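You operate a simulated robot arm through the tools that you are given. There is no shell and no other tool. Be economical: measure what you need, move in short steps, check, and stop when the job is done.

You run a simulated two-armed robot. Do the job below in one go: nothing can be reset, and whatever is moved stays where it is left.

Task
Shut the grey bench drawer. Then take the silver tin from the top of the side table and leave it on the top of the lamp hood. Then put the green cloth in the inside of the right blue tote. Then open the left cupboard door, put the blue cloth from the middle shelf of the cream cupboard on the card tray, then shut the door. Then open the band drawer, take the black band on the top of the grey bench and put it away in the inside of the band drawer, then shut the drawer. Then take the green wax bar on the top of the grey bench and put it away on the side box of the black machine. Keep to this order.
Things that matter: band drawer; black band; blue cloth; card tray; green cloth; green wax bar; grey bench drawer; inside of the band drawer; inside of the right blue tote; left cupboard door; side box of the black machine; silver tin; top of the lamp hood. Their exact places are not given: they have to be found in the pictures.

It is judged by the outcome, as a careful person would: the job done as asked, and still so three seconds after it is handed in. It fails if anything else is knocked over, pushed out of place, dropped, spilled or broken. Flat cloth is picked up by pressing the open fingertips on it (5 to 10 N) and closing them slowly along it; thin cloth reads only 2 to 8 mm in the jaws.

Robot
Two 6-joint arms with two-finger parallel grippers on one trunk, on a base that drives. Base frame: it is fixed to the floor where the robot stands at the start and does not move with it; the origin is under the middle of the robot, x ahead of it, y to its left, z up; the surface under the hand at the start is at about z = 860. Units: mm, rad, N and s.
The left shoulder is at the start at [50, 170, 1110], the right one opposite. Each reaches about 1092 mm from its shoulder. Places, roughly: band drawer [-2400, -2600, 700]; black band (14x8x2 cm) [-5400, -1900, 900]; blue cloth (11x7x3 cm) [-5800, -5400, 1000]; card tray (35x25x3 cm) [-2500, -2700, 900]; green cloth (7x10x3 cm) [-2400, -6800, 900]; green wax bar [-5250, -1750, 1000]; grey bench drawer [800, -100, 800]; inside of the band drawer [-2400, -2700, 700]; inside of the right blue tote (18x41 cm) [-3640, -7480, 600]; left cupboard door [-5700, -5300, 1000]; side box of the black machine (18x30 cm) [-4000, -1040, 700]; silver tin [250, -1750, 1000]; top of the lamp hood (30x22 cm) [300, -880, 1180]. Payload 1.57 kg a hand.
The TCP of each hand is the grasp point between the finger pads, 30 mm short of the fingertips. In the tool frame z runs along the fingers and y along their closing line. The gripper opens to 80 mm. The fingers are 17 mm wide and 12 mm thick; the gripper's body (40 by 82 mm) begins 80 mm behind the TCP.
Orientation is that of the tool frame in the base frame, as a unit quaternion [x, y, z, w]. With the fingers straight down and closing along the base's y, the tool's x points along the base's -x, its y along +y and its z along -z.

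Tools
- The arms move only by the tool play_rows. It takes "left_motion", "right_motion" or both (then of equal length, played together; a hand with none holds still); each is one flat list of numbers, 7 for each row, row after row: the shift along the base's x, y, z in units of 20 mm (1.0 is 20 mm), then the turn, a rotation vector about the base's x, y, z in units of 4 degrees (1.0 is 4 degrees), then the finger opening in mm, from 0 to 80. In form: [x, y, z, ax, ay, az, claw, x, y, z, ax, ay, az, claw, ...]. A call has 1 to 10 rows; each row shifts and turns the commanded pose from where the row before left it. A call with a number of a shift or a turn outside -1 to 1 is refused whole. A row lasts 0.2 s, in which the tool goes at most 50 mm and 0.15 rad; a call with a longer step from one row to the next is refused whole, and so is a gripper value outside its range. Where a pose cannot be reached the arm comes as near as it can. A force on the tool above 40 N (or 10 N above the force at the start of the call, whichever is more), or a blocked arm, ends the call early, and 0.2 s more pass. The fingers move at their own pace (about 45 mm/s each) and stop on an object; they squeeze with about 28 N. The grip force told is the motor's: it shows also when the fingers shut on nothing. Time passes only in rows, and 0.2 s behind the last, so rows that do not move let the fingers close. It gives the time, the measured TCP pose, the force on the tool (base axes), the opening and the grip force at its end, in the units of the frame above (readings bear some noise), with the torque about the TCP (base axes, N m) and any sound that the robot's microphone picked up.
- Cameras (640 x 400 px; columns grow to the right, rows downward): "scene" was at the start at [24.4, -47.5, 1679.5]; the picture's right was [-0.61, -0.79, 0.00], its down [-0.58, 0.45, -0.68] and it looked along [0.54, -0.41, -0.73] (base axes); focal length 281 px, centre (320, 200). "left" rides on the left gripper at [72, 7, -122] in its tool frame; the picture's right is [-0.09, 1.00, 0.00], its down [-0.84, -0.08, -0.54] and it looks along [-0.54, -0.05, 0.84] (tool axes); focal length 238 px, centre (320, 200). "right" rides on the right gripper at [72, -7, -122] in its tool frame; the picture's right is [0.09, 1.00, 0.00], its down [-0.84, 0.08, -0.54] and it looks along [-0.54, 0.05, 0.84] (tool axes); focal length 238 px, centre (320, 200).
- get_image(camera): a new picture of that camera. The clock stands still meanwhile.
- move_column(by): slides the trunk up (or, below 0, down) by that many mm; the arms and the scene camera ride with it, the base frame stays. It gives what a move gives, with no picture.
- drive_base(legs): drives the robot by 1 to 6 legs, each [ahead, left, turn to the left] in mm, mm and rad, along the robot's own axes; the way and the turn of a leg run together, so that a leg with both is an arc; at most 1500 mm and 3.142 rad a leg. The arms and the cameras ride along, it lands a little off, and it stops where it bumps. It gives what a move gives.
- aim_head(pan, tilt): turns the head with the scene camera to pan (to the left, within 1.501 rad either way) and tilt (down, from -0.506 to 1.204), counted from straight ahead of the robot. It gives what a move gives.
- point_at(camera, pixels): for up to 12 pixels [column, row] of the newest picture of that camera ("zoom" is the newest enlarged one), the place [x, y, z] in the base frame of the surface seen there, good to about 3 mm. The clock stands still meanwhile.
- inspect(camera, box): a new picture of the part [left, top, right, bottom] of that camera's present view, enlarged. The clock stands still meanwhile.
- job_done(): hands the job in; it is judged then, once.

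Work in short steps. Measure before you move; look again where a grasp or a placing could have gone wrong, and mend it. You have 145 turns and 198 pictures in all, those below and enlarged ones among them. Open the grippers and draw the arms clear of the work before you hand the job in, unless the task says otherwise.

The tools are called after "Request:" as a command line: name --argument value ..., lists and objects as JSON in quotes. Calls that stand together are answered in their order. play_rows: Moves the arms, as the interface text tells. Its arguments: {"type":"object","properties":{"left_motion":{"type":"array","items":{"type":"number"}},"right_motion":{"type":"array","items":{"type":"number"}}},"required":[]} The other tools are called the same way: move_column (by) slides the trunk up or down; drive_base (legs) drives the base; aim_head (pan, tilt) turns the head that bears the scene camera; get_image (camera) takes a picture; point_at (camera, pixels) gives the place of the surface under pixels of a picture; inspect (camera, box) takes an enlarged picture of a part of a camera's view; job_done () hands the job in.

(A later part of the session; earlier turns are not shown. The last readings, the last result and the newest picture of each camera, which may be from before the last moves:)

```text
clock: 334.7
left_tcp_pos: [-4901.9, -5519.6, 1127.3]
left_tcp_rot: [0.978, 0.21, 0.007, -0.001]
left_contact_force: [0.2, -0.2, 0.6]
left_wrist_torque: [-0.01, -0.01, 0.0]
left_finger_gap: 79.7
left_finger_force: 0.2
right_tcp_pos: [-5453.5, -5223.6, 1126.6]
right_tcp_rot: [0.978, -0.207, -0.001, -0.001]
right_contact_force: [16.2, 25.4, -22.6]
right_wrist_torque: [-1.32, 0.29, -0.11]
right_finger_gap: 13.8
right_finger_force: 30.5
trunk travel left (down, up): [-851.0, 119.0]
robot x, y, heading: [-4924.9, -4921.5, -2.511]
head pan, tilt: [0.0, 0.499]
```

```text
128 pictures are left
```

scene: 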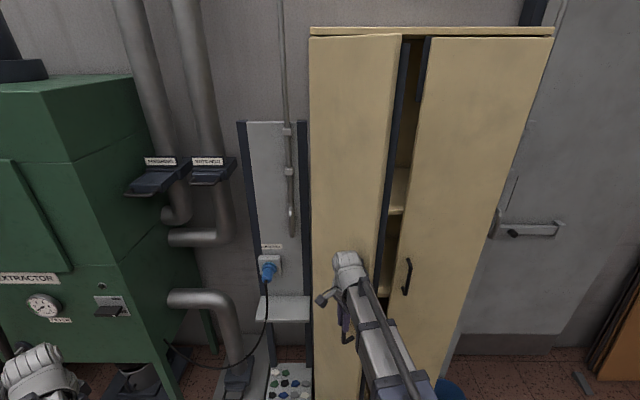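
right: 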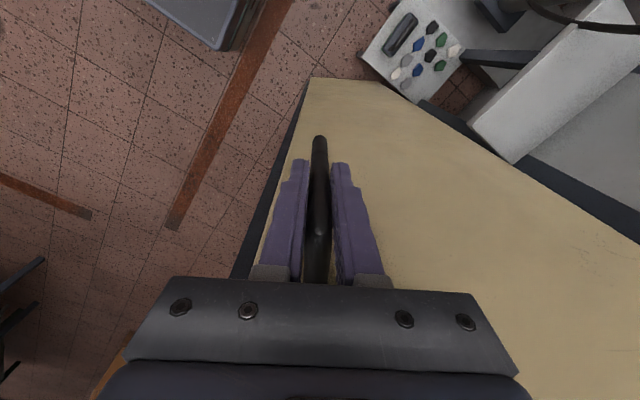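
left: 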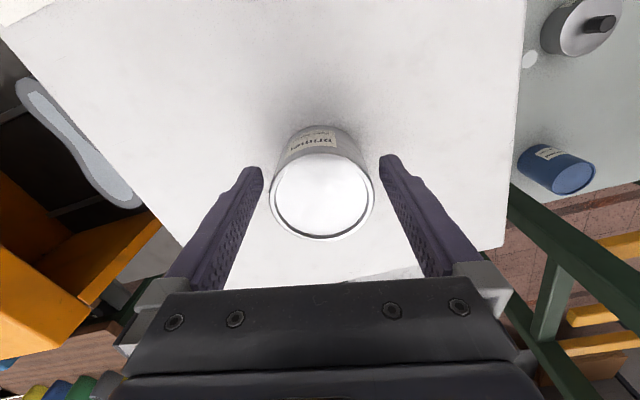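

Door is about 60° open. I release the bar, and back the hand straight out from the door face.

Request:
play_rows --right_motion '[0, 0, 0, 0, 0, 0, 50, 0, 0, 0, 0, 0, 0, 50, 0.91, -0.4, 0, 0, 0, 0, 50, 0.91, -0.4, 0, 0, 0, 0, 50, 0.91, -0.4, 0, 0, 0, 0, 50, 0.91, -0.4, 0, 0, 0, 0, 50, 0.91, -0.4, 0, 0, 0, 0, 50]'

Request:
play_rows --right_motion '[0, 1, 0, 0, 0, 1, 0, 0, 1, 0, 0, 0, 1, 0, 0, 1, 0, 0, 0, 1, 0, 0, 1, 0, 0, 0, 1, 0, 0, 1, 0, 0, 0, 1, 0, 0, 1, 0, 0, 0, 1, 0, 0, 1, 0, 0, 0, 1, 0, 0, 1, 0, 0, 0, 1, 0, 0, 1, 0, 0, 0, 1, 0, 0, 1, 0, 0, 0, 1, 0]'

Request:
get_image --camera "scene"

```text
clock: 336.3
left_tcp_pos: [-4902.7, -5520.8, 1125.7]
left_tcp_rot: [0.978, 0.21, 0.007, -0.002]
left_contact_force: [0.9, -0.3, 0.0]
left_wrist_torque: [-0.01, -0.01, 0.0]
left_finger_gap: 80.1
left_finger_force: 0.0
right_tcp_pos: [-5364.7, -5266.0, 1126.0]
right_tcp_rot: [0.979, -0.206, -0.002, 0.0]
right_contact_force: [0.2, 0.1, -0.6]
right_wrist_torque: [0.01, -0.01, 0.01]
right_finger_gap: 49.6
right_finger_force: 0.1
trunk travel left (down, up): [-851.0, 119.0]
robot x, y, heading: [-4925.0, -4921.1, -2.51]
head pan, tilt: [0.0, 0.499]
```

```text
clock: 338.5
left_tcp_pos: [-4902.1, -5520.4, 1126.5]
left_tcp_rot: [0.978, 0.209, 0.008, -0.002]
left_contact_force: [-0.3, 0.3, 0.3]
left_wrist_torque: [0.0, 0.01, 0.01]
left_finger_gap: 80.0
left_finger_force: 0.0
right_tcp_pos: [-5376.4, -5077.7, 1124.9]
right_tcp_rot: [0.99, 0.141, -0.001, -0.001]
right_contact_force: [0.0, -0.2, 0.5]
right_wrist_torque: [-0.03, -0.03, -0.01]
right_finger_gap: 0.2
right_finger_force: 21.7
right hand out of reach, approached as far as the arm can: row 10
trunk travel left (down, up): [-851.0, 119.0]
robot x, y, heading: [-4927.1, -4919.2, -2.512]
head pan, tilt: [0.0, 0.499]
```

```text
127 pictures are left
```

scene: 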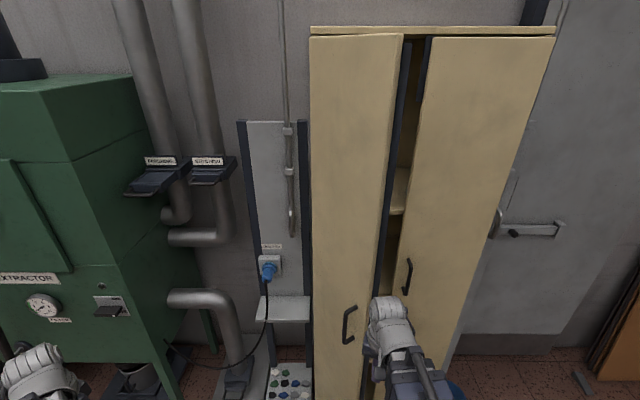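

The handle is free. I move the closed hand round the door's free edge to its inner side.

Request:
play_rows --right_motion '[-0.95, 0, 0, 0, 0, 1, 0, -0.95, 0, 0, 0, 0, 1, 0, -0.95, 0, 0, 0, 0, 1, 0, -0.95, 0, 0, 0, 0, 1, 0, -0.95, 0, 0, 0, 0, 1, 0, -0.95, 0, 0, 0, 0, 1, 0, -0.95, 0, 0, 0, 0, 1, 0, -0.95, 0, 0, 0, 0, 1, 0, -0.95, -0.1, 0, 0, 0, 0, 0, -0.95, -0.1, 0, 0, 0, 0, 0]'

Request:
get_image --camera "right"

Request:
get_image --camera "scene"

```text
clock: 340.7
left_tcp_pos: [-4903.0, -5521.3, 1125.3]
left_tcp_rot: [0.978, 0.21, 0.007, -0.002]
left_contact_force: [-0.3, -0.5, 0.1]
left_wrist_torque: [0.01, 0.0, 0.04]
left_finger_gap: 79.7
left_finger_force: 0.0
right_tcp_pos: [-5568.2, -5079.7, 1124.8]
right_tcp_rot: [0.912, 0.41, -0.002, 0.001]
right_contact_force: [0.4, 0.2, 0.1]
right_wrist_torque: [0.02, -0.03, -0.01]
right_finger_gap: 0.0
right_finger_force: 21.4
trunk travel left (down, up): [-851.0, 119.0]
robot x, y, heading: [-4924.5, -4918.6, -2.507]
head pan, tilt: [0.0, 0.499]
```

```text
126 pictures are left
```

right: 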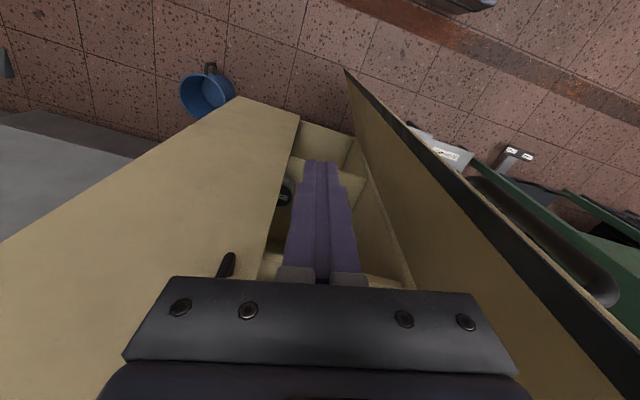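

```text
125 pictures are left
```

scene: 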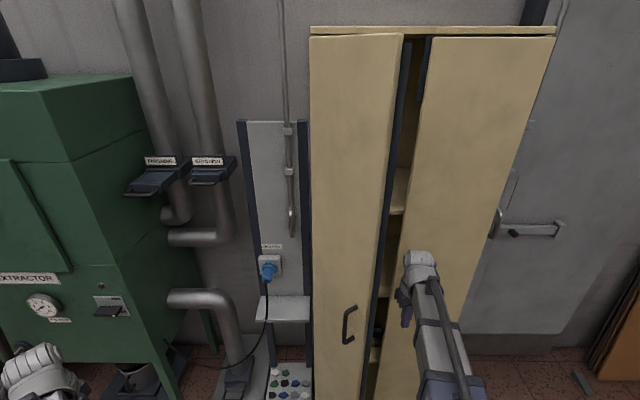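

The hand is between the door and the right leaf. I push the door on along (0.66,-0.75), 10 rows.

Request:
play_rows --right_motion '[0.88, -0.99, 0, 0, 0, 0, 0, 0.88, -0.99, 0, 0, 0, 0, 0, 0.88, -0.99, 0, 0, 0, 0, 0, 0.88, -0.99, 0, 0, 0, 0, 0, 0.88, -0.99, 0, 0, 0, 0, 0, 0.88, -0.99, 0, 0, 0, 0, 0, 0.88, -0.99, 0, 0, 0, 0, 0, 0.88, -0.99, 0, 0, 0, 0, 0, 0.88, -0.99, 0, 0, 0, 0, 0, 0.88, -0.99, 0, 0, 0, 0, 0]'

Request:
get_image --camera "scene"

Request:
get_image --camera "right"

```text
clock: 342.7
left_tcp_pos: [-4904.2, -5519.4, 1125.4]
left_tcp_rot: [0.978, 0.209, 0.006, -0.003]
left_contact_force: [1.1, 0.2, 0.0]
left_wrist_torque: [0.06, 0.01, -0.01]
left_finger_gap: 80.1
left_finger_force: 0.0
right_tcp_pos: [-5414.1, -5252.0, 1126.2]
right_tcp_rot: [0.917, 0.4, -0.004, -0.006]
right_contact_force: [-11.7, 15.9, 1.4]
right_wrist_torque: [-1.95, -1.45, -0.25]
right_finger_gap: 0.0
right_finger_force: 21.3
trunk travel left (down, up): [-851.0, 119.0]
robot x, y, heading: [-4921.4, -4920.8, -2.519]
head pan, tilt: [0.0, 0.499]
stopped in row 10 (right hand): the force on the tool passed its limit at 54 N (the readings are from after the stop); the commanded pose is now the measured one
```

```text
124 pictures are left
```

scene: 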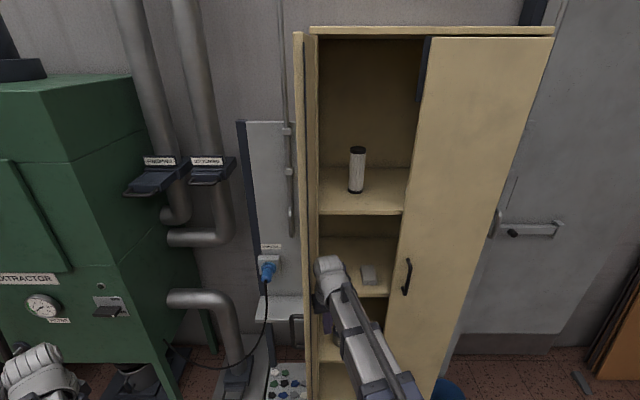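

```text
123 pictures are left
```

right: 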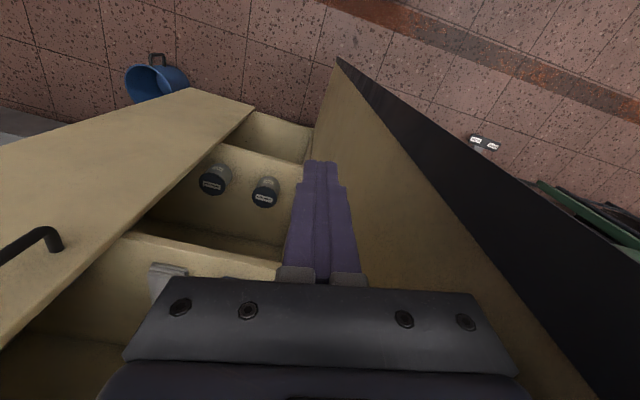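

The door is at its stop, wide open. I see something on the middle shelf at (369,275); I move the hand back to the right out of the way and take a closer look.

Request:
play_rows --right_motion '[0.2, 0.9, 0, 0, 0, 0, 0, 0.2, 0.9, 0, 0, 0, 0, 0, 0.2, 0.9, 0, 0, 0, 0, 0, 0.2, 0.9, 0, 0, 0, 0, 0, 0.2, 0.9, 0, 0, 0, 0, 0, 0.2, 0.9, 0, 0, 0, 0, 0]'

Request:
inspect --camera "scene" --box '[290, 200, 418, 280]'

Request:
point_at --camera "scene" --pixels '[[369, 270], [369, 276], [363, 285], [376, 284], [360, 180], [362, 214], [330, 245], [385, 292], [398, 240], [318, 240], [304, 100], [300, 250]]'

```text
clock: 344.1
left_tcp_pos: [-4903.3, -5520.7, 1125.6]
left_tcp_rot: [0.978, 0.21, 0.006, -0.002]
left_contact_force: [0.5, -0.3, -0.3]
left_wrist_torque: [0.01, -0.02, -0.02]
left_finger_gap: 80.1
left_finger_force: 0.1
right_tcp_pos: [-5387.6, -5145.3, 1125.9]
right_tcp_rot: [0.916, 0.402, -0.002, -0.004]
right_contact_force: [0.7, 0.0, -0.2]
right_wrist_torque: [0.0, 0.02, 0.01]
right_finger_gap: 0.0
right_finger_force: 21.0
trunk travel left (down, up): [-851.0, 119.0]
robot x, y, heading: [-4929.0, -4922.3, -2.511]
head pan, tilt: [0.0, 0.499]
```

```text
5.00 times, centred on (354, 240) of scene
```

zoom: 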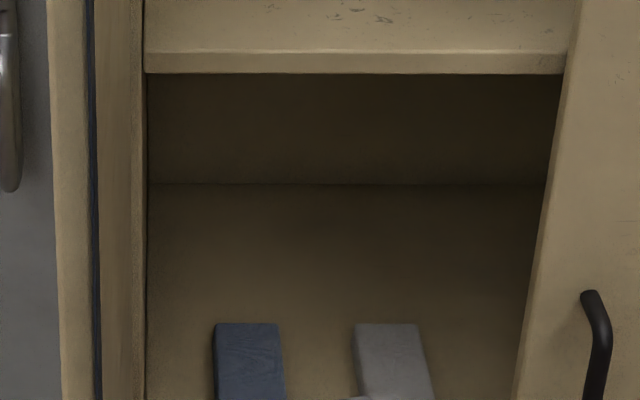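

```text
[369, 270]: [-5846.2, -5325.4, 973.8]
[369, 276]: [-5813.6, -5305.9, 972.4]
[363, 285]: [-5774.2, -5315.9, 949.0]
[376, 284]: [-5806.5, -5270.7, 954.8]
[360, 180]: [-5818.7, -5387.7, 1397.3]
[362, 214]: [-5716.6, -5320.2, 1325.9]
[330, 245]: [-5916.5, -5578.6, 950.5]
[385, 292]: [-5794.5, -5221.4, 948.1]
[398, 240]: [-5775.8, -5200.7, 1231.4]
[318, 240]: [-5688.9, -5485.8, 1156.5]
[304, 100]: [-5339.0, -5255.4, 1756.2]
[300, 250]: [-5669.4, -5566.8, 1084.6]
```

Two folded cloths lie on the middle shelf, blue at left and grey at right. I view lower and measure the blue one.

Request:
inspect --camera "scene" --box '[290, 240, 418, 320]'

Request:
point_at --camera "zoom" --pixels '[[220, 125], [276, 125], [218, 215], [290, 215], [250, 170], [250, 240], [355, 125], [360, 200], [200, 260], [130, 200], [250, 270]]'

```text
5.00 times, centred on (354, 280) of scene
```

zoom: 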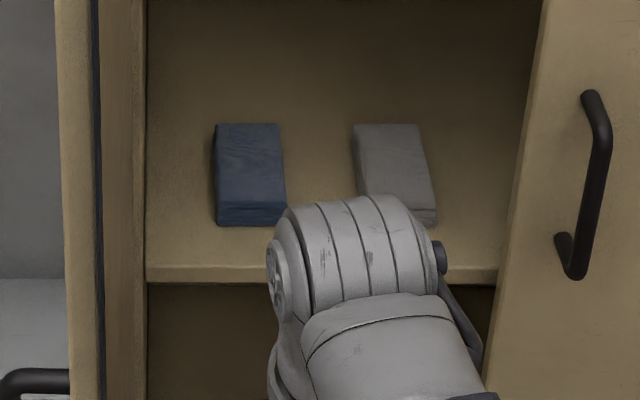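

```text
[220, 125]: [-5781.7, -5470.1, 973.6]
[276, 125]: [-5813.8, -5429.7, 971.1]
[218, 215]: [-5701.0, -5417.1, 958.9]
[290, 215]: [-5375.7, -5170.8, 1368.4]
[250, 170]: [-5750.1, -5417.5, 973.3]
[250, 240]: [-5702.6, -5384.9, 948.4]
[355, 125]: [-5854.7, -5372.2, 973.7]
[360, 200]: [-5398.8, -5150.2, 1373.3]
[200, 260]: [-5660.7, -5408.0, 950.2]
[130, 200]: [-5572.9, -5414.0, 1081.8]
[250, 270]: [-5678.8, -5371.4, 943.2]
```

Blue cloth: about 60 mm wide (parallel to the front) and 100 deep, centre (r=100, n=-128) in the cupboard frame, z 950-973; the compartment is about 350 mm high so the downward hand fits in. I lower to TCP 1010 and drive 130 mm closer.

Request:
move_column --by -115

Request:
drive_base --legs '[[130, 0, 0]]'

Request:
play_rows --right_motion '[0, 0, 0, 0, 0, -1, 80, 0, 0, 0, 0, 0, -1, 80, 0, 0, 0, 0, 0, -0.9, 80, 0, 0, 0, 0, 0, 0, 80]'

Request:
get_image --camera "scene"

Request:
get_image --camera "right"

```text
clock: 345.6
left_tcp_pos: [-4903.5, -5521.6, 1010.8]
left_tcp_rot: [0.978, 0.209, 0.007, -0.002]
left_contact_force: [-0.4, 1.0, 0.3]
left_wrist_torque: [0.0, 0.01, -0.02]
left_finger_gap: 79.9
left_finger_force: 0.1
right_tcp_pos: [-5386.5, -5146.1, 1011.4]
right_tcp_rot: [0.916, 0.402, -0.003, -0.003]
right_contact_force: [0.3, -0.1, -0.7]
right_wrist_torque: [-0.03, 0.0, -0.01]
right_finger_gap: 0.0
right_finger_force: 21.6
trunk travel left (down, up): [-736.0, 234.0]
robot x, y, heading: [-4925.2, -4920.9, -2.509]
head pan, tilt: [0.0, 0.499]
```

```text
clock: 346.9
left_tcp_pos: [-5009.9, -5597.2, 1009.3]
left_tcp_rot: [0.978, 0.208, 0.008, -0.003]
left_contact_force: [0.0, 0.1, -0.5]
left_wrist_torque: [0.02, -0.03, -0.01]
left_finger_gap: 79.9
left_finger_force: 0.0
right_tcp_pos: [-5492.5, -5221.3, 1009.6]
right_tcp_rot: [0.916, 0.401, -0.002, -0.004]
right_contact_force: [0.4, -0.2, -0.3]
right_wrist_torque: [0.02, 0.0, -0.02]
right_finger_gap: 0.2
right_finger_force: 21.0
trunk travel left (down, up): [-736.0, 234.0]
robot x, y, heading: [-5032.4, -4993.6, -2.513]
head pan, tilt: [0.0, 0.499]
```

```text
clock: 347.9
left_tcp_pos: [-5009.1, -5596.6, 1009.7]
left_tcp_rot: [0.978, 0.208, 0.007, -0.002]
left_contact_force: [0.0, -0.2, 0.1]
left_wrist_torque: [0.03, 0.03, -0.02]
left_finger_gap: 80.0
left_finger_force: 0.1
right_tcp_pos: [-5491.4, -5221.2, 1011.3]
right_tcp_rot: [0.952, 0.306, -0.002, -0.003]
right_contact_force: [0.1, 0.2, -0.2]
right_wrist_torque: [0.02, 0.01, 0.03]
right_finger_gap: 80.1
right_finger_force: 0.1
trunk travel left (down, up): [-736.0, 234.0]
robot x, y, heading: [-5026.5, -4997.4, -2.514]
head pan, tilt: [0.0, 0.499]
```

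```text
120 pictures are left
```

scene: 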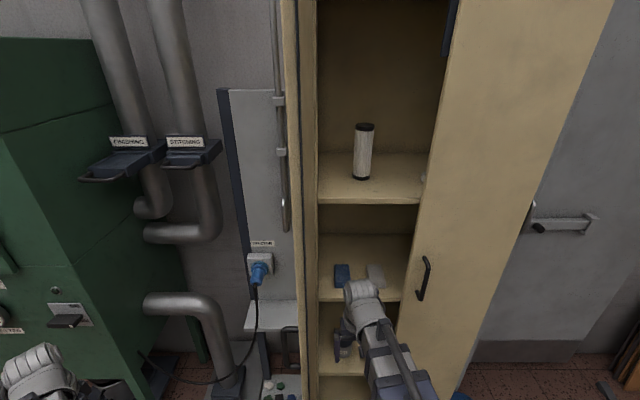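

```text
119 pictures are left
```

right: 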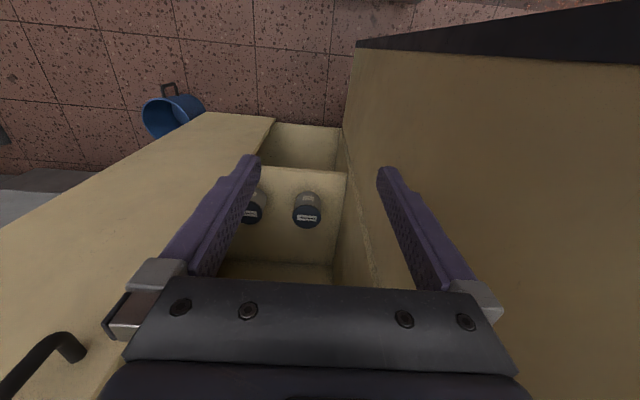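

The hand lines up with the opening. I move it in along the normal, 9 rows, and check.

Request:
play_rows --right_motion '[-0.79, -0.59, 0, 0, 0, 0, 80, -0.79, -0.59, 0, 0, 0, 0, 80, -0.79, -0.59, 0, 0, 0, 0, 80, -0.79, -0.59, 0, 0, 0, 0, 80, -0.79, -0.59, 0, 0, 0, 0, 80, -0.79, -0.59, 0, 0, 0, 0, 80, -0.79, -0.59, 0, 0, 0, 0, 80, -0.79, -0.59, 0, 0, 0, 0, 80, -0.79, -0.59, 0, 0, 0, 0, 80]'

Request:
get_image --camera "scene"

Request:
get_image --camera "right"

```text
clock: 349.9
left_tcp_pos: [-5009.4, -5597.0, 1010.1]
left_tcp_rot: [0.978, 0.207, 0.008, -0.003]
left_contact_force: [0.3, 0.2, 0.1]
left_wrist_torque: [0.02, 0.01, 0.02]
left_finger_gap: 80.1
left_finger_force: 0.0
right_tcp_pos: [-5633.5, -5326.6, 1010.0]
right_tcp_rot: [0.952, 0.305, -0.002, -0.004]
right_contact_force: [0.0, 0.4, 0.2]
right_wrist_torque: [0.04, 0.02, 0.02]
right_finger_gap: 80.0
right_finger_force: 0.1
trunk travel left (down, up): [-736.0, 234.0]
robot x, y, heading: [-5025.1, -4994.6, -2.51]
head pan, tilt: [0.0, 0.499]
```

```text
118 pictures are left
```

scene: 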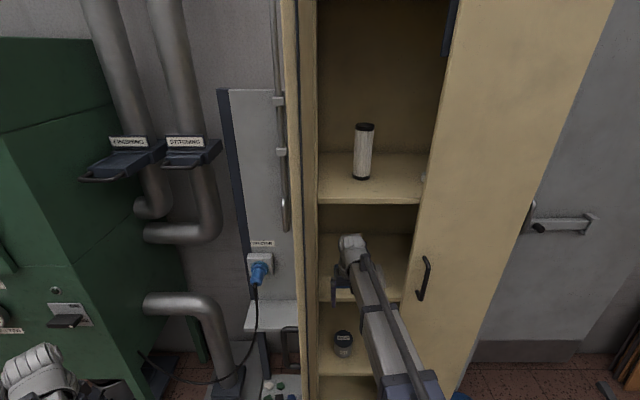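

```text
117 pictures are left
```

right: 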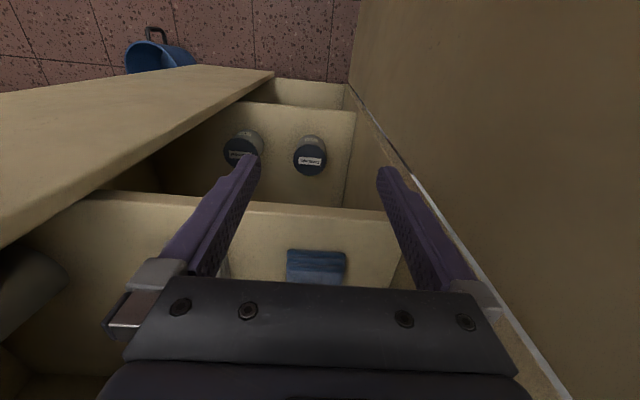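

The blue cloth lies centred between the fingers' path. I continue in to above it.

Request:
play_rows --right_motion '[-0.79, -0.59, 0, 0, 0, 0, 80, -0.79, -0.59, 0, 0, 0, 0, 80, -0.79, -0.59, 0, 0, 0, 0, 80, -0.79, -0.59, 0, 0, 0, 0, 80, -0.79, -0.59, 0, 0, 0, 0, 80, -0.79, -0.59, 0, 0, 0, 0, 80, -0.79, -0.59, 0, 0, 0, 0, 80]'

Request:
get_image --camera "right"

Request:
get_image --camera "scene"

```text
clock: 351.5
left_tcp_pos: [-5008.4, -5597.1, 1010.9]
left_tcp_rot: [0.978, 0.208, 0.007, -0.003]
left_contact_force: [0.9, -0.3, 0.4]
left_wrist_torque: [0.01, -0.04, -0.01]
left_finger_gap: 80.0
left_finger_force: 0.0
right_tcp_pos: [-5744.6, -5409.1, 1009.5]
right_tcp_rot: [0.952, 0.307, -0.002, -0.004]
right_contact_force: [-0.3, 0.1, 1.0]
right_wrist_torque: [0.02, 0.0, 0.03]
right_finger_gap: 79.9
right_finger_force: 0.0
trunk travel left (down, up): [-736.0, 234.0]
robot x, y, heading: [-5029.1, -4997.4, -2.511]
head pan, tilt: [0.0, 0.499]
```

```text
116 pictures are left
```

right: 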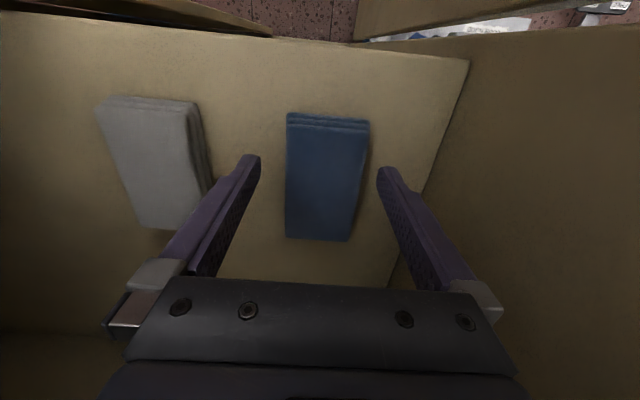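

```text
115 pictures are left
```

scene: 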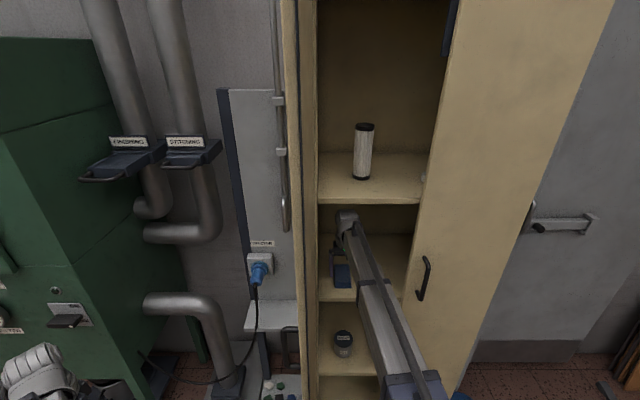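

I check the cloth's edges against the hand centre.

Request:
point_at --camera "right" --pixels '[[290, 170], [361, 170], [290, 225], [352, 230], [195, 190], [205, 185]]'

```text
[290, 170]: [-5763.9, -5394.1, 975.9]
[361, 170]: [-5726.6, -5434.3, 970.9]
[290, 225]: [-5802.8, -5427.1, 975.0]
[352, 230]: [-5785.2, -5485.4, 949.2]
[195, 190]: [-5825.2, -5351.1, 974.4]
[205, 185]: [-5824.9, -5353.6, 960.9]
```

Well centred (cloth r 71-125, hand r 101). I lower 26 mm and close slowly.

Request:
move_column --by -26

Request:
play_rows --right_motion '[0, 0, 0, 0, 0, 0, 70, 0, 0, 0, 0, 0, 0, 62, 0, 0, 0, 0, 0, 0, 54, 0, 0, 0, 0, 0, 0, 46, 0, 0, 0, 0, 0, 0, 38, 0, 0, 0, 0, 0, 0, 30, 0, 0, 0, 0, 0, 0, 20, 0, 0, 0, 0, 0, 0, 10]'

Request:
get_image --camera "right"

```text
clock: 352.2
left_tcp_pos: [-5009.0, -5596.4, 984.3]
left_tcp_rot: [0.978, 0.207, 0.007, -0.003]
left_contact_force: [0.8, -0.2, -0.1]
left_wrist_torque: [0.02, -0.01, 0.04]
left_finger_gap: 80.2
left_finger_force: 0.0
right_tcp_pos: [-5743.8, -5408.8, 984.9]
right_tcp_rot: [0.952, 0.307, -0.003, -0.004]
right_contact_force: [-0.2, 0.4, 0.5]
right_wrist_torque: [0.02, 0.01, -0.02]
right_finger_gap: 80.1
right_finger_force: 0.0
trunk travel left (down, up): [-710.0, 260.0]
robot x, y, heading: [-5024.5, -4998.6, -2.511]
head pan, tilt: [0.0, 0.499]
```

```text
clock: 354.0
left_tcp_pos: [-5008.7, -5596.9, 985.1]
left_tcp_rot: [0.978, 0.208, 0.008, -0.003]
left_contact_force: [0.0, 0.9, 0.1]
left_wrist_torque: [0.03, 0.02, 0.02]
left_finger_gap: 80.1
left_finger_force: 0.1
right_tcp_pos: [-5743.2, -5408.1, 984.1]
right_tcp_rot: [0.952, 0.307, -0.004, -0.004]
right_contact_force: [0.1, 0.4, 1.6]
right_wrist_torque: [-0.03, -0.05, 0.01]
right_finger_gap: 61.2
right_finger_force: 27.6
trunk travel left (down, up): [-710.0, 260.0]
robot x, y, heading: [-5024.8, -5000.5, -2.519]
head pan, tilt: [0.0, 0.499]
```

```text
114 pictures are left
```

right: 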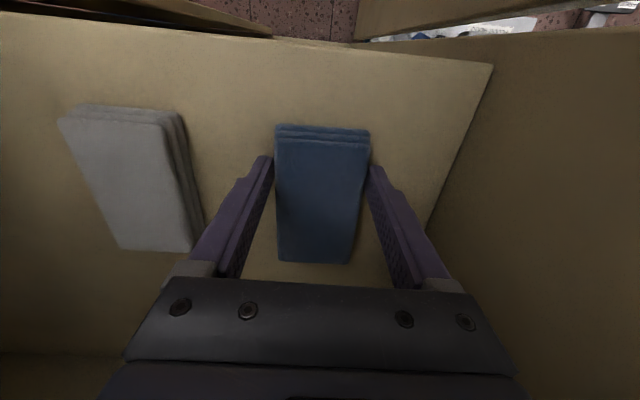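

Held (61.2 mm). I raise 26 mm and withdraw straight out.

Request:
move_column --by 26

Request:
play_rows --right_motion '[0.81, 0.585, 0, 0, 0, 0, 10, 0.81, 0.585, 0, 0, 0, 0, 10, 0.81, 0.585, 0, 0, 0, 0, 10, 0.81, 0.585, 0, 0, 0, 0, 10, 0.81, 0.585, 0, 0, 0, 0, 10, 0.81, 0.585, 0, 0, 0, 0, 10, 0.81, 0.585, 0, 0, 0, 0, 10, 0.81, 0.585, 0, 0, 0, 0, 10, 0.81, 0.585, 0, 0, 0, 0, 10, 0.81, 0.585, 0, 0, 0, 0, 10]'

Request:
play_rows --right_motion '[0.81, 0.585, 0, 0, 0, 0, 10, 0.81, 0.585, 0, 0, 0, 0, 10, 0.81, 0.585, 0, 0, 0, 0, 10, 0.81, 0.585, 0, 0, 0, 0, 10, 0.81, 0.585, 0, 0, 0, 0, 10, 0.81, 0.585, 0, 0, 0, 0, 10, 0.81, 0.585, 0, 0, 0, 0, 10]'

Request:
get_image --camera "scene"

```text
clock: 354.7
left_tcp_pos: [-5009.3, -5597.4, 1011.8]
left_tcp_rot: [0.978, 0.208, 0.008, -0.002]
left_contact_force: [0.6, 0.2, 0.3]
left_wrist_torque: [0.03, 0.0, 0.02]
left_finger_gap: 80.1
left_finger_force: 0.0
right_tcp_pos: [-5744.6, -5408.7, 1009.7]
right_tcp_rot: [0.952, 0.307, -0.002, -0.004]
right_contact_force: [-0.3, -0.3, -1.2]
right_wrist_torque: [0.02, 0.0, -0.02]
right_finger_gap: 61.1
right_finger_force: 28.1
trunk travel left (down, up): [-736.0, 234.0]
robot x, y, heading: [-5025.8, -4997.9, -2.514]
head pan, tilt: [0.0, 0.499]
```

```text
clock: 356.9
left_tcp_pos: [-5008.3, -5596.6, 1009.1]
left_tcp_rot: [0.978, 0.208, 0.007, -0.003]
left_contact_force: [-0.5, 0.4, -0.3]
left_wrist_torque: [0.03, -0.03, 0.0]
left_finger_gap: 80.2
left_finger_force: 0.1
right_tcp_pos: [-5582.7, -5293.4, 1010.9]
right_tcp_rot: [0.952, 0.306, -0.003, -0.003]
right_contact_force: [-0.3, -0.3, 0.4]
right_wrist_torque: [0.02, -0.02, -0.01]
right_finger_gap: 61.0
right_finger_force: 28.1
trunk travel left (down, up): [-736.0, 234.0]
robot x, y, heading: [-5026.0, -4999.2, -2.515]
head pan, tilt: [0.0, 0.499]
```

```text
clock: 358.5
left_tcp_pos: [-5009.8, -5597.2, 1010.7]
left_tcp_rot: [0.978, 0.208, 0.007, -0.002]
left_contact_force: [0.6, 0.2, -0.4]
left_wrist_torque: [-0.02, -0.02, -0.02]
left_finger_gap: 80.0
left_finger_force: 0.1
right_tcp_pos: [-5466.7, -5209.1, 1009.7]
right_tcp_rot: [0.952, 0.306, -0.003, -0.003]
right_contact_force: [-0.7, 0.7, -0.1]
right_wrist_torque: [-0.02, 0.04, 0.04]
right_finger_gap: 61.1
right_finger_force: 27.5
trunk travel left (down, up): [-736.0, 234.0]
robot x, y, heading: [-5026.2, -4998.8, -2.517]
head pan, tilt: [0.0, 0.499]
```

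```text
113 pictures are left
```

scene: 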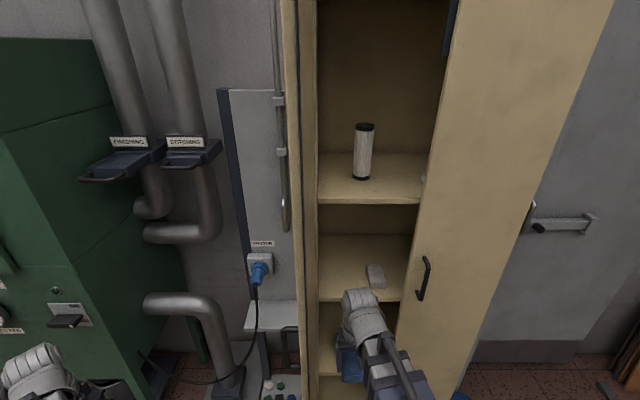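

The cloth is out. Keeping the order, I now carry it to the card tray (door shut afterwards): back off, go round the pallet stack and along the front aisle to u about -3600.

Request:
move_column --by 100

Request:
drive_base --legs '[[-600, 0, 0], [0, -1150, 0], [0, 0, 1.59], [0, 1400, 0], [0, 1300, 0]]'

Request:
aim_head --pan 0 --tilt 0.7

Request:
get_image --camera "scene"

```text
clock: 359.8
left_tcp_pos: [-5009.3, -5596.6, 1111.1]
left_tcp_rot: [0.978, 0.208, 0.008, -0.003]
left_contact_force: [0.8, -0.5, 0.6]
left_wrist_torque: [0.02, 0.03, -0.02]
left_finger_gap: 80.1
left_finger_force: 0.0
right_tcp_pos: [-5467.9, -5210.2, 1109.0]
right_tcp_rot: [0.952, 0.306, -0.004, -0.004]
right_contact_force: [-0.5, 0.6, -0.6]
right_wrist_torque: [0.01, 0.01, -0.05]
right_finger_gap: 61.0
right_finger_force: 28.4
trunk travel left (down, up): [-836.0, 134.0]
robot x, y, heading: [-5030.8, -4996.6, -2.51]
head pan, tilt: [0.0, 0.499]
```

```text
clock: 385.9
left_tcp_pos: [-2302.0, -2091.2, 1110.1]
left_tcp_rot: [0.567, 0.824, 0.003, -0.007]
left_contact_force: [0.0, -0.5, 0.4]
left_wrist_torque: [-0.04, 0.0, 0.0]
left_finger_gap: 80.0
left_finger_force: 0.1
right_tcp_pos: [-2712.8, -2528.3, 1111.7]
right_tcp_rot: [0.48, 0.877, -0.004, -0.001]
right_contact_force: [0.1, -0.4, -1.2]
right_wrist_torque: [0.04, 0.04, -0.02]
right_finger_gap: 61.1
right_finger_force: 28.3
trunk travel left (down, up): [-836.0, 134.0]
robot x, y, heading: [-2904.2, -2076.3, -0.993]
head pan, tilt: [0.0, 0.499]
```

```text
clock: 386.6
left_tcp_pos: [-2302.0, -2090.5, 1110.7]
left_tcp_rot: [0.567, 0.824, 0.004, -0.007]
left_contact_force: [0.4, -0.1, 0.5]
left_wrist_torque: [0.02, -0.02, 0.0]
left_finger_gap: 80.0
left_finger_force: 0.1
right_tcp_pos: [-2712.7, -2527.3, 1110.2]
right_tcp_rot: [0.48, 0.877, -0.005, 0.0]
right_contact_force: [0.1, 0.3, 0.6]
right_wrist_torque: [0.02, 0.02, 0.02]
right_finger_gap: 60.9
right_finger_force: 28.0
trunk travel left (down, up): [-836.0, 134.0]
robot x, y, heading: [-2900.9, -2075.8, -0.993]
head pan, tilt: [0.0, 0.7]
```

```text
112 pictures are left
```

scene: 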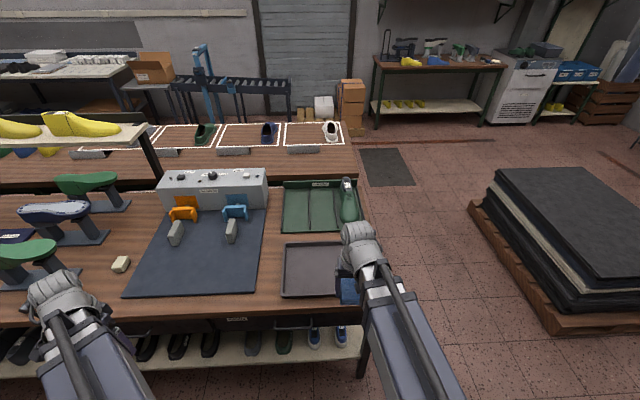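

The card tray is likely the dark rimmed tray at (310,268), with a labelled drawer beneath. I zoom and measure.

Request:
inspect --camera "scene" --box '[180, 230, 372, 350]'

Request:
point_at --camera "zoom" --pixels '[[360, 50], [345, 215], [530, 50], [430, 130], [500, 130], [100, 270], [300, 270], [190, 290], [310, 320], [375, 318], [445, 318], [450, 220]]'

```text
3.33 times, centred on (276, 290) of scene
```

zoom: 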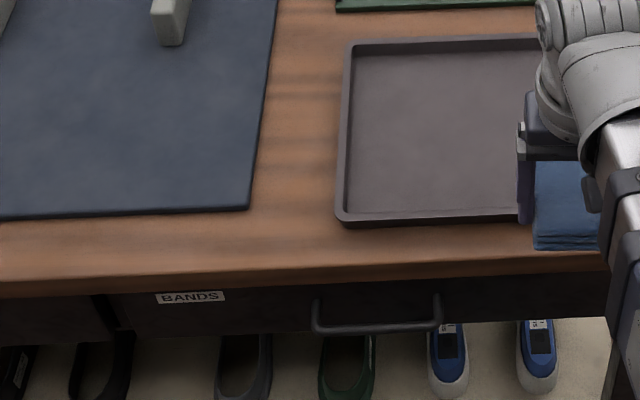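

```text
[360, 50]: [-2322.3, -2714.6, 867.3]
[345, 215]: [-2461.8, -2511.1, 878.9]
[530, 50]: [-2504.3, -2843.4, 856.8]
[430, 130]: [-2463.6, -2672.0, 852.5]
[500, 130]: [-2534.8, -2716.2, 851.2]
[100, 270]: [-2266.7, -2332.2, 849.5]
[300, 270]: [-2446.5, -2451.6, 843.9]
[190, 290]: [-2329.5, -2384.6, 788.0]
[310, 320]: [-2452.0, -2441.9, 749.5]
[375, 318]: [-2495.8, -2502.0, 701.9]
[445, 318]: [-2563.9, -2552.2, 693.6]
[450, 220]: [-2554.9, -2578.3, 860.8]
```

Tray floor z=852, rim 879, middle about (-2515,-2700). I move the cloth over it and lower.

Request:
play_rows --right_motion '[0.965, -0.78, 0, 0, 0, 0, 10, 0.965, -0.78, 0, 0, 0, 0, 10, 0.965, -0.78, 0, 0, 0, 0, 10, 0.965, -0.78, 0, 0, 0, 0, 10, 0.965, -0.78, 0, 0, 0, 0, 10, 0.965, -0.78, 0, 0, 0, 0, 10, 0.965, -0.78, 0, 0, 0, 0, 10, 0.965, -0.78, 0, 0, 0, 0, 10, 0.965, -0.78, 0, 0, 0, 0, 10, 0.965, -0.78, 0, 0, 0, 0, 10]'

Request:
move_column --by -180

Request:
get_image --camera "right"

Request:
get_image --camera "scene"

```text
clock: 388.9
left_tcp_pos: [-2302.7, -2090.5, 1110.5]
left_tcp_rot: [0.567, 0.824, 0.004, -0.007]
left_contact_force: [0.3, -0.1, 0.7]
left_wrist_torque: [0.02, 0.0, 0.01]
left_finger_gap: 80.0
left_finger_force: 0.0
right_tcp_pos: [-2519.0, -2684.9, 1109.7]
right_tcp_rot: [0.48, 0.877, -0.004, -0.002]
right_contact_force: [-0.6, 0.2, -0.7]
right_wrist_torque: [0.01, 0.04, -0.02]
right_finger_gap: 61.2
right_finger_force: 27.7
trunk travel left (down, up): [-836.0, 134.0]
robot x, y, heading: [-2901.4, -2073.9, -0.993]
head pan, tilt: [0.0, 0.7]
```

```text
clock: 390.9
left_tcp_pos: [-2302.8, -2090.1, 930.4]
left_tcp_rot: [0.566, 0.824, 0.005, -0.007]
left_contact_force: [0.4, -0.1, 0.2]
left_wrist_torque: [-0.02, 0.04, -0.01]
left_finger_gap: 80.3
left_finger_force: 0.0
right_tcp_pos: [-2520.8, -2683.5, 929.6]
right_tcp_rot: [0.48, 0.877, -0.005, 0.0]
right_contact_force: [-0.5, -0.4, -0.5]
right_wrist_torque: [0.03, 0.01, 0.0]
right_finger_gap: 60.7
right_finger_force: 28.2
trunk travel left (down, up): [-656.0, 314.0]
robot x, y, heading: [-2904.8, -2077.5, -0.993]
head pan, tilt: [0.0, 0.7]
```

```text
110 pictures are left
```

right: 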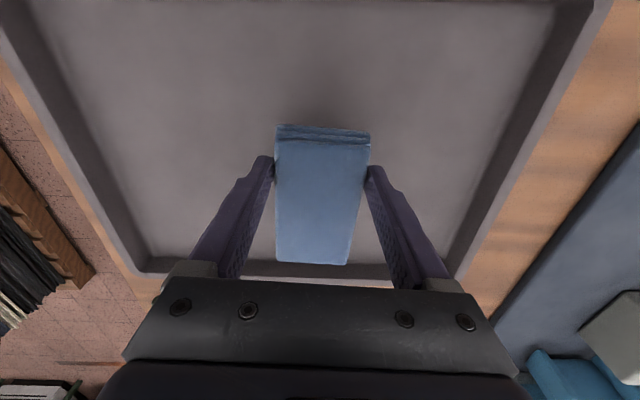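

```text
109 pictures are left
```

scene: 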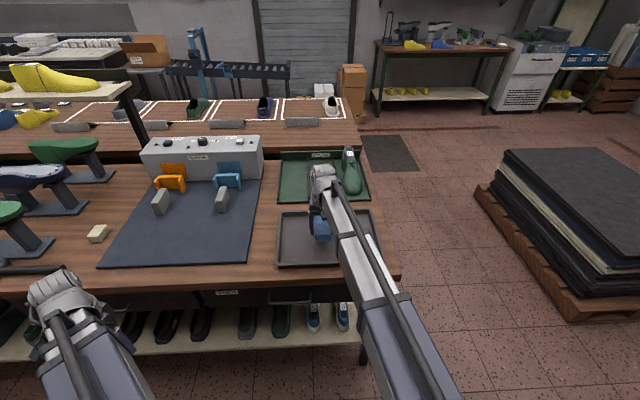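

The cloth is over the tray, well inside. I lower 42 mm, release and rise.

Request:
move_column --by -42

Request:
play_rows --right_motion '[0, 0, 0, 0, 0, 0, 68, 0, 0, 0, 0, 0, 0, 74, 0, 0, 0, 0, 0, 0, 80, 0, 0, 0, 0, 0, 0, 80]'

Request:
move_column --by 210

Request:
get_image --camera "right"

```text
clock: 391.7
left_tcp_pos: [-2302.6, -2090.9, 887.9]
left_tcp_rot: [0.566, 0.825, 0.003, -0.006]
left_contact_force: [-0.4, 1.1, 0.0]
left_wrist_torque: [0.02, 0.03, 0.02]
left_finger_gap: 80.0
left_finger_force: 0.1
right_tcp_pos: [-2519.6, -2683.0, 889.3]
right_tcp_rot: [0.48, 0.877, -0.004, -0.001]
right_contact_force: [-0.2, 1.0, 0.5]
right_wrist_torque: [-0.06, -0.02, 0.01]
right_finger_gap: 60.7
right_finger_force: 27.6
trunk travel left (down, up): [-614.0, 356.0]
robot x, y, heading: [-2900.1, -2074.5, -0.996]
head pan, tilt: [0.0, 0.7]
```

```text
clock: 392.7
left_tcp_pos: [-2302.3, -2090.3, 888.6]
left_tcp_rot: [0.567, 0.824, 0.004, -0.007]
left_contact_force: [-0.7, -0.3, -0.2]
left_wrist_torque: [-0.01, 0.0, -0.04]
left_finger_gap: 80.1
left_finger_force: 0.0
right_tcp_pos: [-2519.9, -2685.1, 889.0]
right_tcp_rot: [0.481, 0.877, -0.005, 0.0]
right_contact_force: [0.0, 0.2, -0.1]
right_wrist_torque: [0.02, -0.03, 0.02]
right_finger_gap: 79.8
right_finger_force: 0.1
trunk travel left (down, up): [-614.0, 356.0]
robot x, y, heading: [-2902.7, -2078.1, -0.994]
head pan, tilt: [0.0, 0.7]
```

```text
clock: 394.9
left_tcp_pos: [-2301.1, -2090.7, 1098.4]
left_tcp_rot: [0.567, 0.824, 0.004, -0.007]
left_contact_force: [0.6, 0.6, 0.3]
left_wrist_torque: [0.01, -0.03, 0.01]
left_finger_gap: 79.9
left_finger_force: 0.2
right_tcp_pos: [-2520.2, -2683.7, 1098.6]
right_tcp_rot: [0.481, 0.877, -0.004, -0.001]
right_contact_force: [-0.4, -0.9, -0.3]
right_wrist_torque: [0.0, 0.01, -0.03]
right_finger_gap: 79.8
right_finger_force: 0.1
trunk travel left (down, up): [-824.0, 146.0]
robot x, y, heading: [-2900.5, -2079.8, -0.998]
head pan, tilt: [0.0, 0.7]
```

```text
108 pictures are left
```

right: 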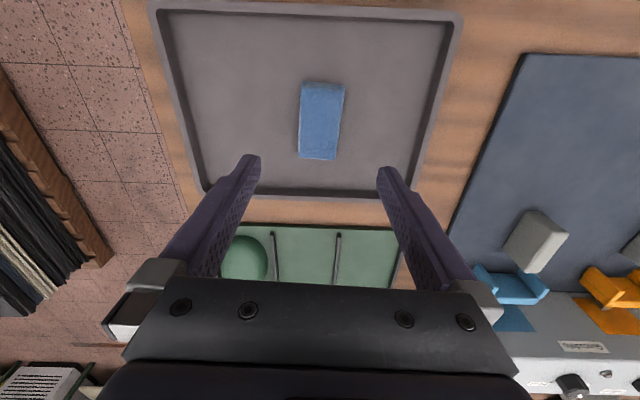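

The blue cloth lies on the tray. I draw the right hand back beside the robot, then return to the cupboard to shut the door.

Request:
play_rows --right_motion '[-0.98, 0.17, 0, 0, 0, 0, 80, -0.98, 0.17, 0, 0, 0, 0, 80, -0.98, 0.17, 0, 0, 0, 0, 80, -0.98, 0.17, 0, 0, 0, 0, 80, -0.98, 0.17, 0, 0, 0, 0, 80, -0.98, 0.17, 0, 0, 0, 0, 80, -0.98, 0.17, 0, 0, 0, 0, 80, -0.98, 0.17, 0, 0, 0, 0, 80, -0.98, 0.17, 0, 0, 0, 0, 80]'

Request:
play_rows --right_motion '[-0.98, 0.17, 0, 0, 0, 0, 80, -0.98, 0.17, 0, 0, 0, 0, 80, -0.98, 0.17, 0, 0, 0, 0, 80, -0.98, 0.17, 0, 0, 0, 0, 80, -0.98, 0.17, 0, 0, 0, 0, 80, -0.98, 0.17, 0, 0, 0, 0, 80, -0.98, 0.17, 0, 0, 0, 0, 80, -0.98, 0.17, 0, 0, 0, 0, 80, -0.98, 0.17, 0, 0, 0, 0, 80]'

Request:
drive_base --legs '[[-150, 0, 0], [0, -1400, 0], [0, -1400, 0], [0, 0, -1.519], [0, 1430, 0]]'

Request:
aim_head --pan 0 --tilt 0.6

Request:
get_image --camera "scene"

```text
clock: 396.9
left_tcp_pos: [-2302.0, -2089.4, 1098.1]
left_tcp_rot: [0.566, 0.824, 0.003, -0.006]
left_contact_force: [0.3, 0.0, 0.3]
left_wrist_torque: [0.04, -0.06, 0.01]
left_finger_gap: 79.9
left_finger_force: 0.0
right_tcp_pos: [-2696.3, -2653.4, 1099.2]
right_tcp_rot: [0.48, 0.877, -0.004, 0.0]
right_contact_force: [0.5, -0.6, 0.0]
right_wrist_torque: [0.04, 0.0, -0.02]
right_finger_gap: 80.1
right_finger_force: 0.1
trunk travel left (down, up): [-824.0, 146.0]
robot x, y, heading: [-2903.5, -2079.1, -0.997]
head pan, tilt: [0.0, 0.7]
```

```text
clock: 398.9
left_tcp_pos: [-2300.7, -2090.5, 1098.9]
left_tcp_rot: [0.567, 0.824, 0.004, -0.007]
left_contact_force: [0.2, 1.2, 0.0]
left_wrist_torque: [0.01, 0.0, 0.0]
left_finger_gap: 80.3
left_finger_force: 0.1
right_tcp_pos: [-2874.1, -2620.0, 1097.8]
right_tcp_rot: [0.479, 0.878, -0.005, -0.001]
right_contact_force: [0.4, -0.4, -0.5]
right_wrist_torque: [0.0, 0.02, 0.0]
right_finger_gap: 79.9
right_finger_force: 0.0
trunk travel left (down, up): [-824.0, 146.0]
robot x, y, heading: [-2904.6, -2074.5, -0.996]
head pan, tilt: [0.0, 0.7]
```

```text
clock: 423.6
left_tcp_pos: [-4244.9, -5163.2, 1098.4]
left_tcp_rot: [0.966, 0.258, 0.007, -0.003]
left_contact_force: [-0.1, 0.0, -0.4]
left_wrist_torque: [-0.01, -0.02, 0.0]
left_finger_gap: 80.2
left_finger_force: 0.0
right_tcp_pos: [-4857.9, -4681.6, 1097.5]
right_tcp_rot: [0.935, 0.354, -0.003, -0.003]
right_contact_force: [1.0, 0.4, -1.0]
right_wrist_torque: [0.01, -0.02, 0.01]
right_finger_gap: 80.0
right_finger_force: 0.1
trunk travel left (down, up): [-824.0, 146.0]
robot x, y, heading: [-4319.6, -4572.7, -2.412]
head pan, tilt: [0.0, 0.7]
```

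```text
clock: 424.2
left_tcp_pos: [-4245.0, -5163.3, 1097.0]
left_tcp_rot: [0.966, 0.257, 0.008, -0.003]
left_contact_force: [-0.1, 1.1, -0.4]
left_wrist_torque: [0.03, 0.01, -0.02]
left_finger_gap: 80.0
left_finger_force: 0.0
right_tcp_pos: [-4857.0, -4679.8, 1098.9]
right_tcp_rot: [0.935, 0.355, -0.004, -0.003]
right_contact_force: [0.6, 1.0, 0.0]
right_wrist_torque: [-0.01, -0.06, 0.0]
right_finger_gap: 79.7
right_finger_force: 0.0
trunk travel left (down, up): [-824.0, 146.0]
robot x, y, heading: [-4328.4, -4567.3, -2.413]
head pan, tilt: [0.0, 0.6]
```

```text
107 pictures are left
```

scene: 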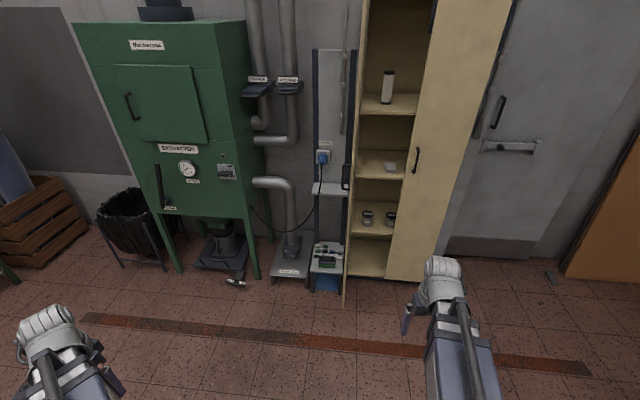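

I square up and drive to 750 mm from the cupboard, keeping the right hand clear to the right.

Request:
drive_base --legs '[[0, 0, -0.104], [783, -42, 0]]'

Request:
get_image --camera "scene"

Request:
get_image --camera "left"

```text
clock: 429.1
left_tcp_pos: [-4996.0, -5595.6, 1098.3]
left_tcp_rot: [0.98, 0.197, 0.008, -0.002]
left_contact_force: [-0.1, 0.4, 0.3]
left_wrist_torque: [0.01, -0.01, -0.03]
left_finger_gap: 79.7
left_finger_force: 0.0
right_tcp_pos: [-5543.0, -5040.7, 1098.2]
right_tcp_rot: [0.956, 0.295, -0.003, -0.003]
right_contact_force: [0.1, 0.0, -0.7]
right_wrist_torque: [0.04, -0.01, -0.04]
right_finger_gap: 80.0
right_finger_force: 0.0
trunk travel left (down, up): [-824.0, 146.0]
robot x, y, heading: [-4996.2, -4993.9, -2.533]
head pan, tilt: [0.0, 0.6]
```

```text
106 pictures are left
```

scene: 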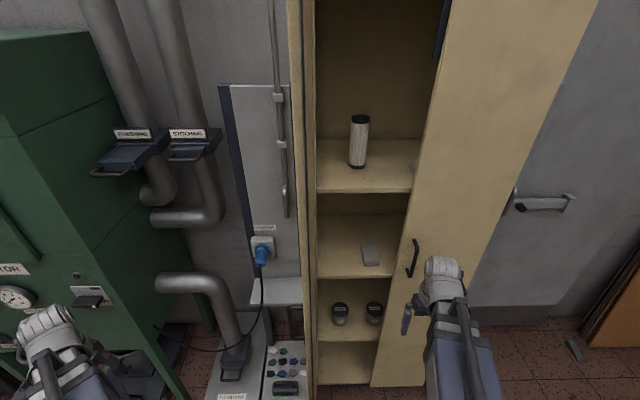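

```text
105 pictures are left
```

left: 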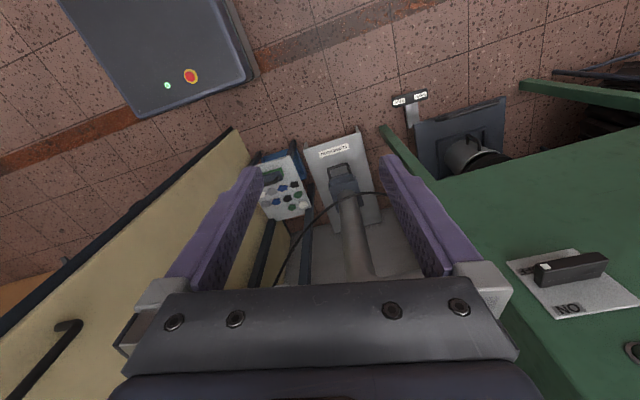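

I measure the open door's handle and free edge in the left camera.

Request:
point_at --camera "left" --pixels '[[62, 328], [45, 355], [70, 325], [242, 150], [120, 260], [200, 230], [545, 240], [400, 175]]'

```text
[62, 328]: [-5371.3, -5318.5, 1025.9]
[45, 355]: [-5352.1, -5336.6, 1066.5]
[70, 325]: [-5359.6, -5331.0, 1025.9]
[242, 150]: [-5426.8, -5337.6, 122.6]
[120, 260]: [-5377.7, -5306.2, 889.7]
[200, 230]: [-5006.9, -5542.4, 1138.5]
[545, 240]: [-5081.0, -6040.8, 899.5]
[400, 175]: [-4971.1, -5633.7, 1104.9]
```

Bar at about (-5357,-5333). I bring the closed left hand behind it (outer side of the door) at (-5343,-5392).

Request:
play_rows --left_motion '[-0.96, 0.5, 0, 0, 0, 0, 0, -0.96, 0.5, 0, 0, 0, 0, 0, -0.96, 0.5, 0, 0, 0, 0, 0, -0.96, 0.5, 0, 0, 0, 0, 0, -0.96, 0.5, 0, 0, 0, 0, 0, -0.96, 0.5, 0, 0, 0, 0, 0, -0.96, 0.5, 0, 0, 0, 0, 0, -0.96, 0.5, 0, 0, 0, 0, 0, -0.96, 0.5, 0, 0, 0, 0, 0]'

Request:
play_rows --left_motion '[-0.96, 0.6, 0, 0, 0, 0, 0, -0.96, 0.6, 0, 0, 0, 0, 0, -0.96, 0.6, 0, 0, 0, 0, 0, -0.96, 0.6, 0, 0, 0, 0, 0, -0.96, 0.6, 0, 0, 0, 0, 0, -0.96, 0.6, 0, 0, 0, 0, 0, -0.96, 0.6, 0, 0, 0, 0, 0, -0.96, 0.6, 0, 0, 0, 0, 0]'

Request:
get_image --camera "left"

Request:
get_image --camera "scene"

```text
clock: 431.1
left_tcp_pos: [-5166.8, -5507.2, 1099.9]
left_tcp_rot: [0.981, 0.196, 0.007, -0.003]
left_contact_force: [0.6, 0.6, -0.6]
left_wrist_torque: [0.01, 0.04, -0.01]
left_finger_gap: 0.0
left_finger_force: 21.5
right_tcp_pos: [-5541.9, -5039.6, 1098.3]
right_tcp_rot: [0.956, 0.295, -0.003, -0.005]
right_contact_force: [-0.2, 0.1, -0.4]
right_wrist_torque: [0.0, -0.03, 0.0]
right_finger_gap: 80.3
right_finger_force: 0.1
trunk travel left (down, up): [-824.0, 146.0]
robot x, y, heading: [-5000.0, -4994.7, -2.541]
head pan, tilt: [0.0, 0.6]
```

```text
clock: 432.9
left_tcp_pos: [-5321.9, -5412.3, 1099.3]
left_tcp_rot: [0.98, 0.197, 0.007, -0.002]
left_contact_force: [0.3, 0.0, 1.2]
left_wrist_torque: [0.03, 0.02, 0.02]
left_finger_gap: 0.0
left_finger_force: 21.4
right_tcp_pos: [-5543.0, -5039.9, 1098.0]
right_tcp_rot: [0.956, 0.295, -0.002, -0.004]
right_contact_force: [-0.3, 1.7, -0.2]
right_wrist_torque: [0.0, 0.02, -0.01]
right_finger_gap: 79.7
right_finger_force: 0.1
trunk travel left (down, up): [-824.0, 146.0]
robot x, y, heading: [-4997.9, -4996.5, -2.538]
head pan, tilt: [0.0, 0.6]
```

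```text
104 pictures are left
```

left: 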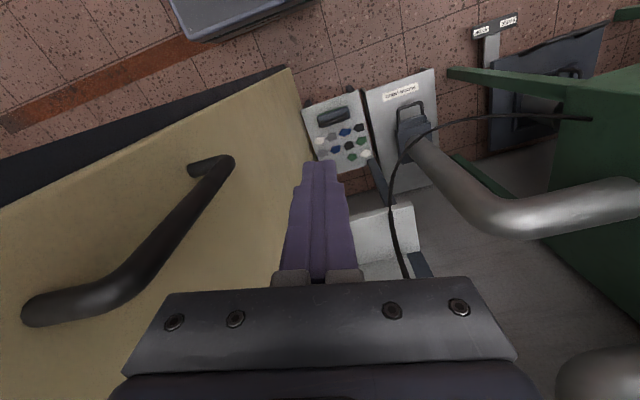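

```text
103 pictures are left
```

scene: 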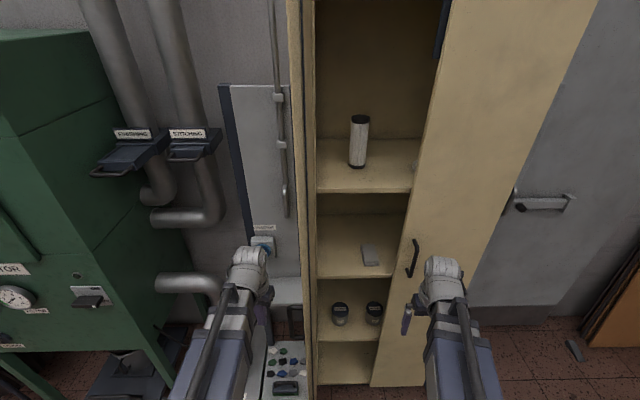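

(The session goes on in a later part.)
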